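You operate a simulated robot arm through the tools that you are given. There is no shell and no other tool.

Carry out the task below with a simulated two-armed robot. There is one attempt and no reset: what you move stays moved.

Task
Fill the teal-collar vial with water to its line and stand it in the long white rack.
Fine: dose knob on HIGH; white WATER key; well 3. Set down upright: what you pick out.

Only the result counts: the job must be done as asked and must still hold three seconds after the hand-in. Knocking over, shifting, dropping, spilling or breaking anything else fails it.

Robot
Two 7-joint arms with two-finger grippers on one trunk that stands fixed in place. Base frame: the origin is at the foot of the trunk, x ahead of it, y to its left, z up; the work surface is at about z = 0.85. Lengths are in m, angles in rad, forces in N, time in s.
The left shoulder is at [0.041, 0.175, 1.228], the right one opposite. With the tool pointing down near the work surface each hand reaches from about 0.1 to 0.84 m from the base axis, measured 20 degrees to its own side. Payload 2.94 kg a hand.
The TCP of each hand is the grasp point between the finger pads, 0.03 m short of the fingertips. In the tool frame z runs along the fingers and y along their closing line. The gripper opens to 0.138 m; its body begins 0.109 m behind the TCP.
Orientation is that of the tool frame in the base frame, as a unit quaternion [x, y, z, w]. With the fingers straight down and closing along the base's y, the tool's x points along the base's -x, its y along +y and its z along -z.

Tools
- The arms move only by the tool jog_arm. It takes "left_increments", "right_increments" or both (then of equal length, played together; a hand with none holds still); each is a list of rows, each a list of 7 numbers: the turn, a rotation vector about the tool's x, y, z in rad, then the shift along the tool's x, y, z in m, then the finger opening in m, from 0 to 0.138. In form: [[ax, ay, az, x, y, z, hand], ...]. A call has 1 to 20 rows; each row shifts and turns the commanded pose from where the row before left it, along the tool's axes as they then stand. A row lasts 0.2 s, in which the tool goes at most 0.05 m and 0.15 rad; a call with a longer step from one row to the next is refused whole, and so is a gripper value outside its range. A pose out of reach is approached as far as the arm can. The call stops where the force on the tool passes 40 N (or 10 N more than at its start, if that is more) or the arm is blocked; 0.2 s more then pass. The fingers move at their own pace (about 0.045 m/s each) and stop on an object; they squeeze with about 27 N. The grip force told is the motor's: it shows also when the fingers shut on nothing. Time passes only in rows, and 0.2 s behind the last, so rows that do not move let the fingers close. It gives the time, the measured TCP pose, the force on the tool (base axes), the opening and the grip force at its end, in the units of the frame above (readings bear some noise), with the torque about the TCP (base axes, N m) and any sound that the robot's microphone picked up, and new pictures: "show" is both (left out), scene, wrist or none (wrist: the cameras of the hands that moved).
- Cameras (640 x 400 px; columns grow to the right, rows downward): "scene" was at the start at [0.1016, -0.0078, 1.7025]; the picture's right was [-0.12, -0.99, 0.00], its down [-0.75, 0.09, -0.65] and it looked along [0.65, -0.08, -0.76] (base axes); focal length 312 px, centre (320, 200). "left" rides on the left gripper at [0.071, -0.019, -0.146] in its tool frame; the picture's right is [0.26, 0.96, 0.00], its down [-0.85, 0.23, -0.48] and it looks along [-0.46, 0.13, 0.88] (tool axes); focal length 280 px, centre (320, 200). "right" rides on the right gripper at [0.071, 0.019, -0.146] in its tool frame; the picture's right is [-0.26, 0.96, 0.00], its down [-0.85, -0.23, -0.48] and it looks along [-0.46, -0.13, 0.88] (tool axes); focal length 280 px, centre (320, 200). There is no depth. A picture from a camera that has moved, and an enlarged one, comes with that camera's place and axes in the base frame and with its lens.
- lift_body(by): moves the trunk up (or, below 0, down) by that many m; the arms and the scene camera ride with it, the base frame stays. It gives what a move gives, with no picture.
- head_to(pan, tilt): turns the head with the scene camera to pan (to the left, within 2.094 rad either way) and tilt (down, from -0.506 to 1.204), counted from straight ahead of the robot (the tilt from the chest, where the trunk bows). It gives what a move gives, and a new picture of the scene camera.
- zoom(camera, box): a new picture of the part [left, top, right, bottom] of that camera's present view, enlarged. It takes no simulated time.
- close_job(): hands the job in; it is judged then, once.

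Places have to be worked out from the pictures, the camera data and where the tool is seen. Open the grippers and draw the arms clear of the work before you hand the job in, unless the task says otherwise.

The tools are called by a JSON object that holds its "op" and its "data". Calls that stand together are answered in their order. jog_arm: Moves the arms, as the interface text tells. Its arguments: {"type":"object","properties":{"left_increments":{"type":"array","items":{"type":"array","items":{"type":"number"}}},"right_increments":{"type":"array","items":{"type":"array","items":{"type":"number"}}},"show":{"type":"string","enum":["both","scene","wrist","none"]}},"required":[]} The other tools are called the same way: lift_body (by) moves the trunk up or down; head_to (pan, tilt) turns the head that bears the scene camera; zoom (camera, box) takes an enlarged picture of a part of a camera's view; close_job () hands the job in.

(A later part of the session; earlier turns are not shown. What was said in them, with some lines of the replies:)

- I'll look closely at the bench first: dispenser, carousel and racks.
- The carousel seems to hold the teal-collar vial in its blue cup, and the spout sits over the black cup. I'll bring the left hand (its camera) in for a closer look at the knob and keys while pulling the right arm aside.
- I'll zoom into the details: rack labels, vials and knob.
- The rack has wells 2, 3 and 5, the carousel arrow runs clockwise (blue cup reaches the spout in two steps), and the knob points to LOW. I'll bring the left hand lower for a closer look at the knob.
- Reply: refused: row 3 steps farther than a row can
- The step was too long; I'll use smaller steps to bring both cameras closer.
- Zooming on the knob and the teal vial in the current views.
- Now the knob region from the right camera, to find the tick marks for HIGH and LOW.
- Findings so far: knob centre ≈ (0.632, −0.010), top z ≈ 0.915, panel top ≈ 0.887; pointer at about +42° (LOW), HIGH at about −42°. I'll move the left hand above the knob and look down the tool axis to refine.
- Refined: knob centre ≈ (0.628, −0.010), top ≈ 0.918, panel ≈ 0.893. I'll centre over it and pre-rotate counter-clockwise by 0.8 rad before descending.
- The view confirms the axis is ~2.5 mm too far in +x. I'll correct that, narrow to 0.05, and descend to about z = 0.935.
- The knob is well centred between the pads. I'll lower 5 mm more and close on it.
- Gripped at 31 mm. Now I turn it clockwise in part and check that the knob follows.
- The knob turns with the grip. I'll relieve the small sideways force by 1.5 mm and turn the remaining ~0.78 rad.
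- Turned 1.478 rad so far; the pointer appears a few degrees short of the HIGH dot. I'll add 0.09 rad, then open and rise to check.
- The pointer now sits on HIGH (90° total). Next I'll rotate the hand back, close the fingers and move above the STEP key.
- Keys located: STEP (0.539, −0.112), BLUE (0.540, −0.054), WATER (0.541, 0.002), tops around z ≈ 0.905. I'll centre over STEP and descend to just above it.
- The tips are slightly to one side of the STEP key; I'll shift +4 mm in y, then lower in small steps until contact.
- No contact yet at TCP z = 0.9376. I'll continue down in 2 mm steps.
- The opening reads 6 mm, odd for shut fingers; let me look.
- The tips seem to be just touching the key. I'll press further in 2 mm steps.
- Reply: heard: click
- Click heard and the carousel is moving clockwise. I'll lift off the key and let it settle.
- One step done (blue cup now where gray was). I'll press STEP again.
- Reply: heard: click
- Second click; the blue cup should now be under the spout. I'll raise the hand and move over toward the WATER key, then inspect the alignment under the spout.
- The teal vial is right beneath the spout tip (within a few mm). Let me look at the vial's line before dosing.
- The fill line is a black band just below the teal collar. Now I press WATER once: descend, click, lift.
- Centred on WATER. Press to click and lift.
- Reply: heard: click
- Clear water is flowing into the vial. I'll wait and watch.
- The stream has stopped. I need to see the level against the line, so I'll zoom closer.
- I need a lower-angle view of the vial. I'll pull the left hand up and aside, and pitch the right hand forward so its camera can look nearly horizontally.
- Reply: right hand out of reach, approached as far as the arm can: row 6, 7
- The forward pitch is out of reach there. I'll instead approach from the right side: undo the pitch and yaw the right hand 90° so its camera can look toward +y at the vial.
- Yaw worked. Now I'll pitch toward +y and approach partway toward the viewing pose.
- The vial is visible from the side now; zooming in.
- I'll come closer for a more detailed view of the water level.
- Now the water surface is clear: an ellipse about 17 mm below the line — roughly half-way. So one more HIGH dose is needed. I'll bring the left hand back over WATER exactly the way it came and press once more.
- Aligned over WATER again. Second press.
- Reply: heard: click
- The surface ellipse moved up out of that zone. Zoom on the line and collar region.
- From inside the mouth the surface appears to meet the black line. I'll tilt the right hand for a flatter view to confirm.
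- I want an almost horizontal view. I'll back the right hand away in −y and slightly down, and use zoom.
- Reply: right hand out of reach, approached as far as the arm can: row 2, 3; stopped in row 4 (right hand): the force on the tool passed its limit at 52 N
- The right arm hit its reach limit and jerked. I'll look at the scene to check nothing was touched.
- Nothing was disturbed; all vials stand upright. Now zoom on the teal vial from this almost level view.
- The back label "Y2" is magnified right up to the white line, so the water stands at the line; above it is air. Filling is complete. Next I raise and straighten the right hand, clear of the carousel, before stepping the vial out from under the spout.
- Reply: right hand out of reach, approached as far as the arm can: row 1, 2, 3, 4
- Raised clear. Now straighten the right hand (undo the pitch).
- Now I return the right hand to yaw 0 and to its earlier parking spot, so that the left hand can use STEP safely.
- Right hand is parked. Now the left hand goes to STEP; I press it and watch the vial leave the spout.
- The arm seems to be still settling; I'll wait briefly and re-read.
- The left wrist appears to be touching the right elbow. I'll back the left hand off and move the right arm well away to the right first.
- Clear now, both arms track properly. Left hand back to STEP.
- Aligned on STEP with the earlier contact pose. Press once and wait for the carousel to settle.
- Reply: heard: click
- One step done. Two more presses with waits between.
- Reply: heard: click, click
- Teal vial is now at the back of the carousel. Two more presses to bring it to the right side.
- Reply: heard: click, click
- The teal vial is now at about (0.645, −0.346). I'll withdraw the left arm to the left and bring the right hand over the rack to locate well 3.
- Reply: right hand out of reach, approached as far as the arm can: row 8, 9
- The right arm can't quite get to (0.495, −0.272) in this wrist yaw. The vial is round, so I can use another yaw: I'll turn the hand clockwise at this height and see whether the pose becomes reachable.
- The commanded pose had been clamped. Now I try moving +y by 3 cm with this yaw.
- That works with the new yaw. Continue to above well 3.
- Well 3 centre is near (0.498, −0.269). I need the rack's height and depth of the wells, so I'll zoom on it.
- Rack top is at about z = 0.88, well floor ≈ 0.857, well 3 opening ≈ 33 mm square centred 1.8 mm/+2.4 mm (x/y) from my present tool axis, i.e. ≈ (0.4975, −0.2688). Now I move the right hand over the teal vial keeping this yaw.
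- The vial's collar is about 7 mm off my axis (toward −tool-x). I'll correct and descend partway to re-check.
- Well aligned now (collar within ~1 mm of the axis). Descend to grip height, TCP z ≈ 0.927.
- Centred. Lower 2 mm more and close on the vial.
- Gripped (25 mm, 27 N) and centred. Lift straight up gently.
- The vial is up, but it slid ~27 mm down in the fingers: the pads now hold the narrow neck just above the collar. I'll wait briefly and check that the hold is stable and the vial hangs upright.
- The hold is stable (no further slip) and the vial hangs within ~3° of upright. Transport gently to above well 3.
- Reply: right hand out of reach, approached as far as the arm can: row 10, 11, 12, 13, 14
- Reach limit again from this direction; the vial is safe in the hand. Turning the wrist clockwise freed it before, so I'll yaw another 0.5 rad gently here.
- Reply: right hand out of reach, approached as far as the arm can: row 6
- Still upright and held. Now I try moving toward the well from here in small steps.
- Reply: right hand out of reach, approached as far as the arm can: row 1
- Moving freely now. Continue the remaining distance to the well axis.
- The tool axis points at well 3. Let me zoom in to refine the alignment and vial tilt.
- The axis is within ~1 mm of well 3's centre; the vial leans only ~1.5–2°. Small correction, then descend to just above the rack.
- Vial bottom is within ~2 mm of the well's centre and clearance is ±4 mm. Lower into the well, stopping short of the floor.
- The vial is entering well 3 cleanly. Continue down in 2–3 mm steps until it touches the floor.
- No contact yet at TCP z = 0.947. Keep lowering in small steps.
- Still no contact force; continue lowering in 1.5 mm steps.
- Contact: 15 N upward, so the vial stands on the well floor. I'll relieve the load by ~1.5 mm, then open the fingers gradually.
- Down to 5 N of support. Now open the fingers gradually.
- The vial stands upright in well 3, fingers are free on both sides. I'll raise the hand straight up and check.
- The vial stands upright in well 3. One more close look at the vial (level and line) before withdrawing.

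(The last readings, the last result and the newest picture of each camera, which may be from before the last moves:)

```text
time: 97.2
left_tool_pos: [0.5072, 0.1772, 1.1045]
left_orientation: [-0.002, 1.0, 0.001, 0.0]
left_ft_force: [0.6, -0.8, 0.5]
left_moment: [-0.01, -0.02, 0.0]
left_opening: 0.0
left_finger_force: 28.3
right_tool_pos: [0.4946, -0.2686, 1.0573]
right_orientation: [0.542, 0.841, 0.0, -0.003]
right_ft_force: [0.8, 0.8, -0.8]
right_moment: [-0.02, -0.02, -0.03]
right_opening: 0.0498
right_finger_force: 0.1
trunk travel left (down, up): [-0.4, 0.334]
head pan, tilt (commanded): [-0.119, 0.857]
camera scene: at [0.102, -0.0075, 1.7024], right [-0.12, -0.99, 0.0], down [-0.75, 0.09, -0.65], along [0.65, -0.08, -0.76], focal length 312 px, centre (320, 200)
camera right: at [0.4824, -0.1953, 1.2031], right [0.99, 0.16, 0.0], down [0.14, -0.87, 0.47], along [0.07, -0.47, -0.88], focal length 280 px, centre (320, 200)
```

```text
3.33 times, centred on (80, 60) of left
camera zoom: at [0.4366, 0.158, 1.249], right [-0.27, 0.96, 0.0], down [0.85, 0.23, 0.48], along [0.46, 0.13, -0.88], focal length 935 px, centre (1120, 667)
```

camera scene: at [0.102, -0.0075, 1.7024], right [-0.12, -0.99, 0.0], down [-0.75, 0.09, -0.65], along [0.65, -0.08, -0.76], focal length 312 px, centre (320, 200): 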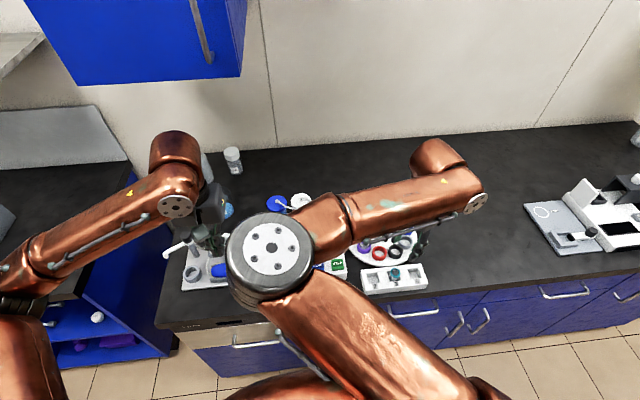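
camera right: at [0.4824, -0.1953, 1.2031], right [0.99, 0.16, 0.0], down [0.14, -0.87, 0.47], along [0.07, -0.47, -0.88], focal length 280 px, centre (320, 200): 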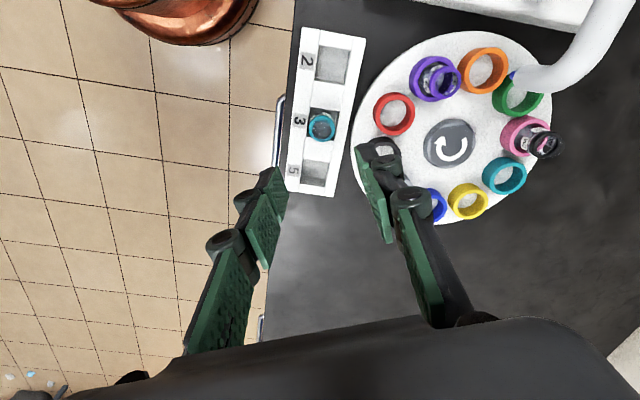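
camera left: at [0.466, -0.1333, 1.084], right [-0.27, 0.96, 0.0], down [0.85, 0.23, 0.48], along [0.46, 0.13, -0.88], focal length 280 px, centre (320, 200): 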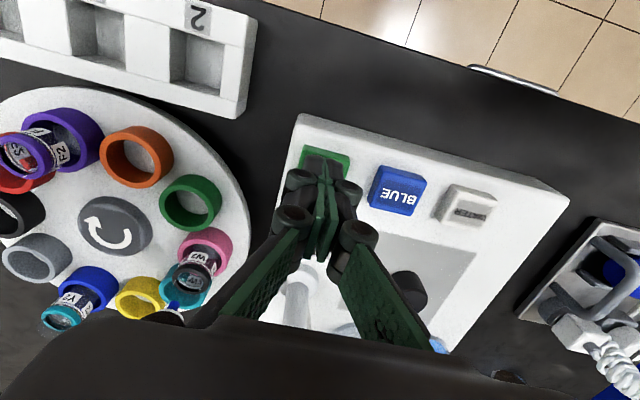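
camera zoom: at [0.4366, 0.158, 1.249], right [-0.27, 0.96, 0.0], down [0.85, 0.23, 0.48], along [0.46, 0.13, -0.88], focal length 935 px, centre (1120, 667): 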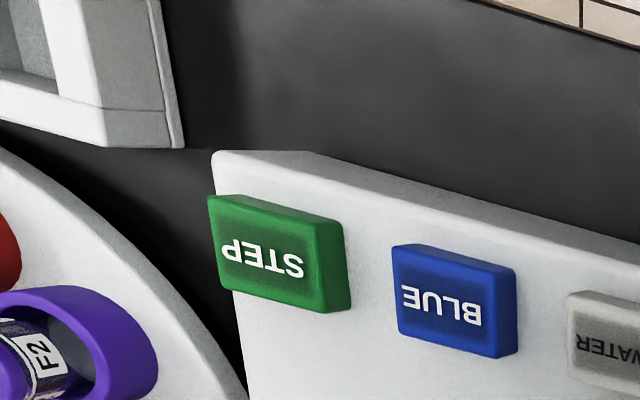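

Water surface sits just beneath the collar at the line, and the vial is upright. Now I withdraw the right arm up and to the right, open both grippers and move the left one clear too.

{"op": "jog_arm", "data": {"left_increments": [[0, 0, 0, 0, 0, -0.03, 0.02], [0, 0, 0, 0, 0, -0.03, 0.04], [0, 0, 0, 0, 0, -0.03, 0.06], [0, 0, 0, 0, 0, -0.03, 0.08], [0, 0, 0, 0, 0, 0, 0.1], [0, 0, 0, 0, 0, 0, 0.1], [0, 0, 0, 0, 0, 0, 0.1], [0, 0, 0, 0, 0, 0, 0.1]], "right_increments": [[0, 0, 0, 0, 0, -0.03, 0.05], [0, 0, 0, 0, 0, -0.03, 0.05], [0, 0, 0, 0, 0, -0.03, 0.05], [0, 0, 0, -0.0182, -0.0083, 0, 0.05], [0, 0, 0, -0.0364, -0.0165, 0, 0.06], [0, 0, 0, -0.0364, -0.0165, 0, 0.08], [0, 0, 0, -0.0364, -0.0165, 0, 0.1], [0, 0, 0, -0.0364, -0.0165, 0, 0.1]], "show": "both"}}

```text
time: 99.0
left_tool_pos: [0.5055, 0.1745, 1.2255]
left_orientation: [-0.002, 1.0, 0.001, 0.001]
left_ft_force: [0.4, -0.4, 0.8]
left_moment: [0.02, 0.01, 0.0]
left_opening: 0.1003
left_finger_force: 0.1
right_tool_pos: [0.4957, -0.4522, 1.1469]
right_orientation: [0.543, 0.84, -0.001, -0.002]
right_ft_force: [-0.4, -0.5, 0.9]
right_moment: [0.03, 0.01, 0.0]
right_opening: 0.1
right_finger_force: 0.1
right hand out of reach, approached as far as the arm can: row 1
trunk travel left (down, up): [-0.4, 0.334]
head pan, tilt (commanded): [-0.119, 0.857]
camera scene: at [0.1017, -0.01, 1.7025], right [-0.12, -0.99, 0.0], down [-0.75, 0.09, -0.65], along [0.65, -0.08, -0.76], focal length 312 px, centre (320, 200)
camera right: at [0.485, -0.3795, 1.2922], right [0.99, 0.16, -0.01], down [0.14, -0.87, 0.47], along [0.07, -0.47, -0.88], focal length 280 px, centre (320, 200)
camera left: at [0.4342, 0.1542, 1.369], right [-0.27, 0.96, 0.0], down [0.85, 0.23, 0.48], along [0.46, 0.13, -0.88], focal length 280 px, centre (320, 200)
```

scene: 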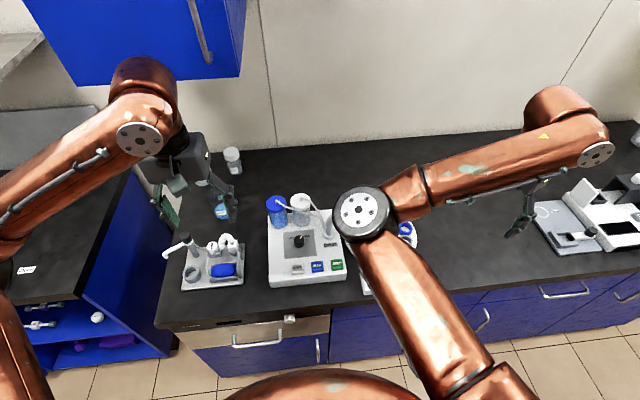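
right: 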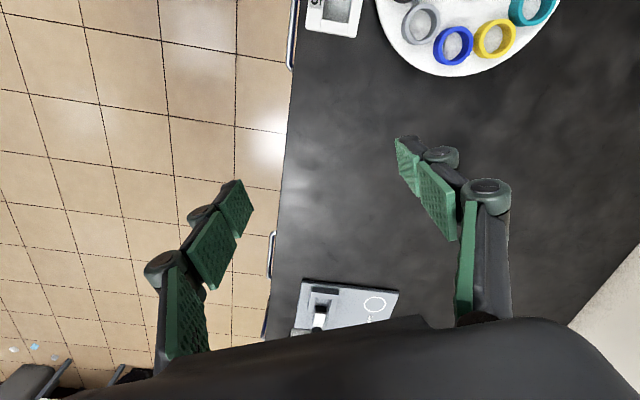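
left: 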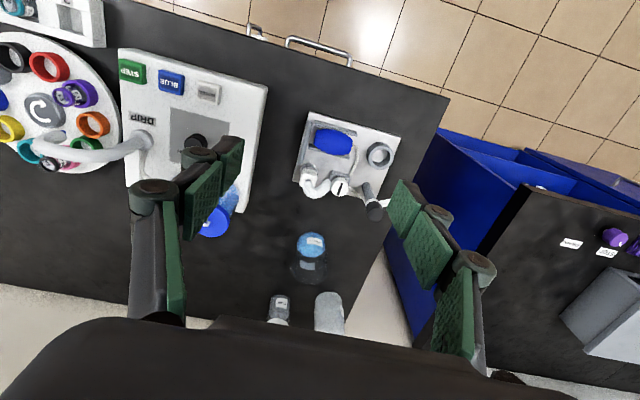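

Move the right arm a bit further out so that the scene camera can see the rack for a final check.

{"op": "jog_arm", "data": {"right_increments": [[0, 0, 0, -0.0364, -0.0165, -0.015, 0.1], [0, 0, 0, -0.0364, -0.0165, -0.015, 0.1], [0, 0, 0, -0.0364, -0.0165, -0.015, 0.1], [0, 0, 0, -0.0364, -0.0165, -0.015, 0.1], [0, 0, 0, 0, 0, 0, 0.1]], "show": "scene"}}

{"op": "zoom", "data": {"camera": "scene", "box": [260, 185, 440, 305]}}

{"op": "zoom", "data": {"camera": "scene", "box": [380, 255, 420, 295]}}

{"op": "zoom", "data": {"camera": "left", "box": [0, 0, 270, 200]}}

```text
time: 100.2
left_tool_pos: [0.5043, 0.1763, 1.2243]
left_orientation: [-0.002, 1.0, -0.001, 0.0]
left_ft_force: [0.5, 1.2, -0.4]
left_moment: [-0.08, -0.01, 0.01]
left_opening: 0.1001
left_finger_force: 0.1
right_tool_pos: [0.496, -0.6098, 1.2079]
right_orientation: [0.543, 0.84, -0.002, -0.002]
right_ft_force: [0.3, 0.1, 0.5]
right_moment: [-0.08, 0.01, -0.03]
right_opening: 0.0999
right_finger_force: 0.2
trunk travel left (down, up): [-0.4, 0.334]
head pan, tilt (commanded): [-0.119, 0.857]
camera scene: at [0.1021, -0.0055, 1.7024], right [-0.12, -0.99, 0.0], down [-0.75, 0.09, -0.65], along [0.65, -0.08, -0.76], focal length 312 px, centre (320, 200)
```

scene: 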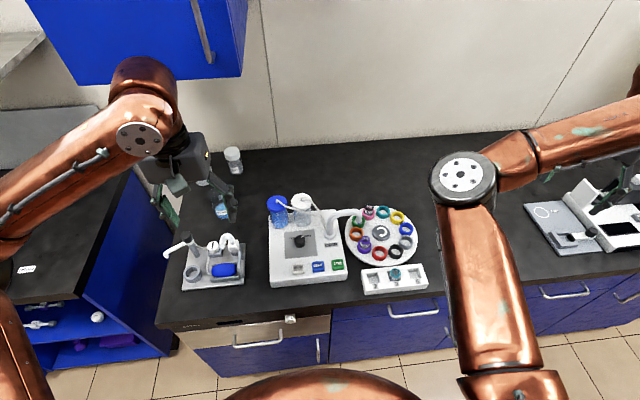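

```text
3.33 times, centred on (350, 245) of scene
camera zoom: at [0.1021, -0.0055, 1.7024], right [-0.12, -0.99, 0.0], down [-0.75, 0.09, -0.65], along [0.65, -0.08, -0.76], focal length 1040 px, centre (220, 50)
```

zoom: 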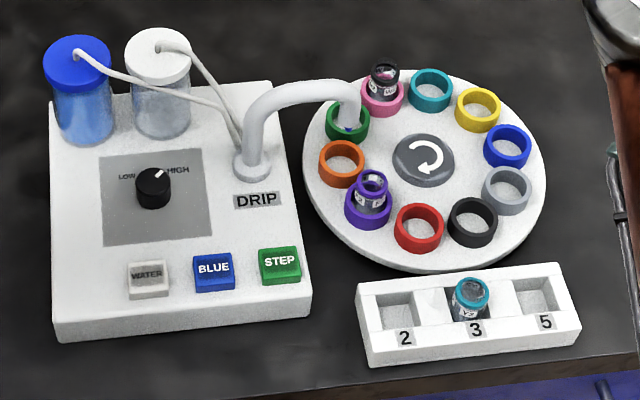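

```text
10.00 times, centred on (400, 275) of scene
camera zoom: at [0.1021, -0.0055, 1.7024], right [-0.12, -0.99, 0.0], down [-0.75, 0.09, -0.65], along [0.65, -0.08, -0.76], focal length 3121 px, centre (-480, -550)
```

zoom: 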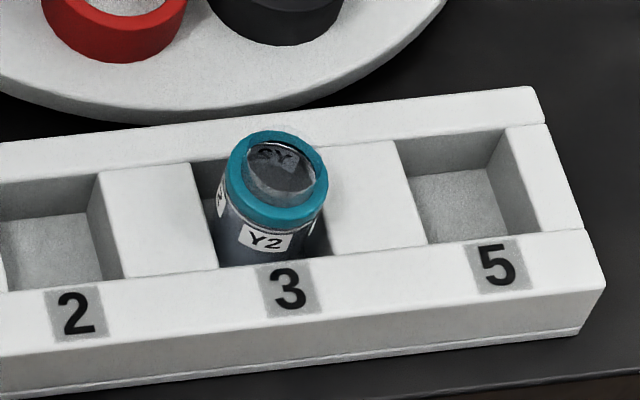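

```text
2.00 times, centred on (135, 100) of left
camera zoom: at [0.4345, 0.1579, 1.3685], right [-0.27, 0.96, 0.0], down [0.85, 0.23, 0.47], along [0.46, 0.13, -0.88], focal length 561 px, centre (690, 400)
```

zoom: 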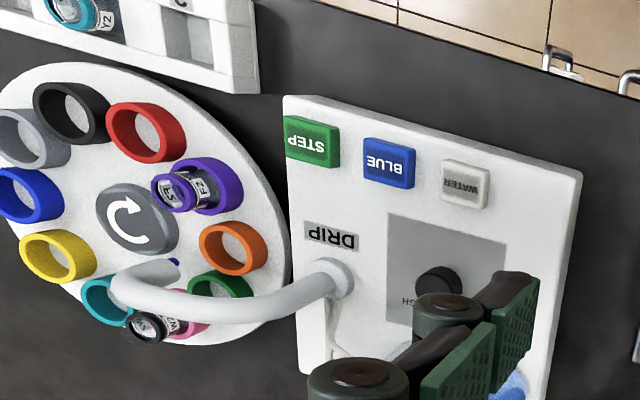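

Everything stands in place. A last magnified look at the level inside the vial.

{"op": "zoom", "data": {"camera": "scene", "box": [388, 266, 404, 284]}}

{"op": "zoom", "data": {"camera": "left", "box": [0, 0, 60, 24]}}

```text
16.00 times, centred on (396, 275) of scene
camera zoom: at [0.1021, -0.0055, 1.7024], right [-0.12, -0.99, 0.0], down [-0.75, 0.09, -0.65], along [0.65, -0.08, -0.76], focal length 4993 px, centre (-896, -1000)
```

zoom: 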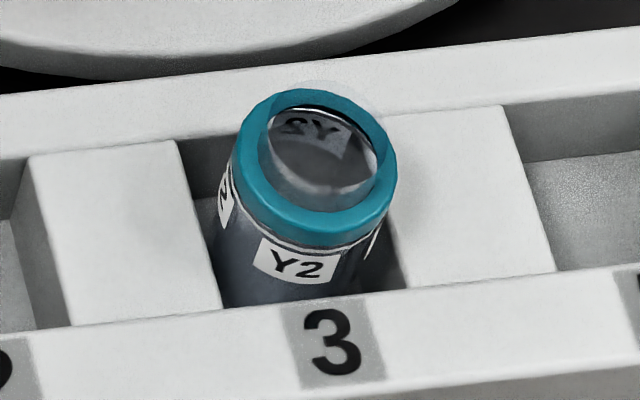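

```text
10.67 times, centred on (30, 12) of left
camera zoom: at [0.4345, 0.1579, 1.3685], right [-0.27, 0.96, 0.0], down [0.85, 0.23, 0.47], along [0.46, 0.13, -0.88], focal length 2991 px, centre (3413, 2205)
```

zoom: 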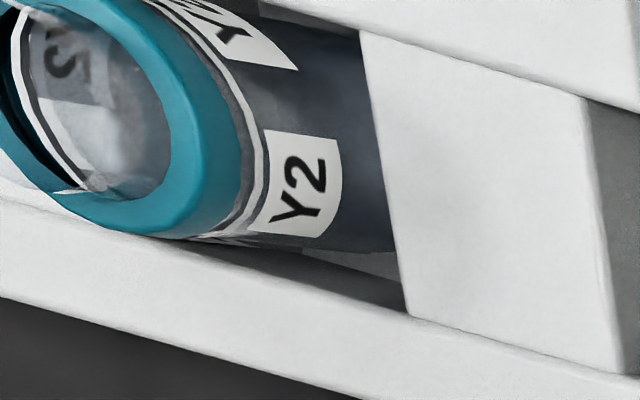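

The vial stands upright in well 3. The back label shows through the water right up to the white line, the other vials and the rack are where they were, the grippers are open and both arms are clear. Handing in.

{"op": "close_job", "data": {}}

```text
The job is handed in.
```

The teal-collar vial is filled with water to its line and standing upright in well 3 of the long white rack. I handed the job in; no result has come back yet.

- **Filling:** I turned the dose knob to HIGH and pressed WATER twice. The first press filled it about halfway and the second brought it to the line. I judged the level by eye from the camera views, so it could be off by a millimetre or two.
- **Carousel:** I pressed STEP twice to bring the vial under the spout, then five more times to get it clear for picking up. The other two vials rode around with the carousel and are still upright in their cups.
- **Slip when lifting:** The vial slid about 27 mm down in the fingers as I lifted it, so I carried it by the neck. It stayed close to upright, and I saw no spill.
- **Arm bumps:** The right arm jerked once at its reach limit, which tripped the force stop. Later the two arms appeared to touch. Nothing on the bench moved or fell in either case.

Both grippers are open and the arms are clear of the work.
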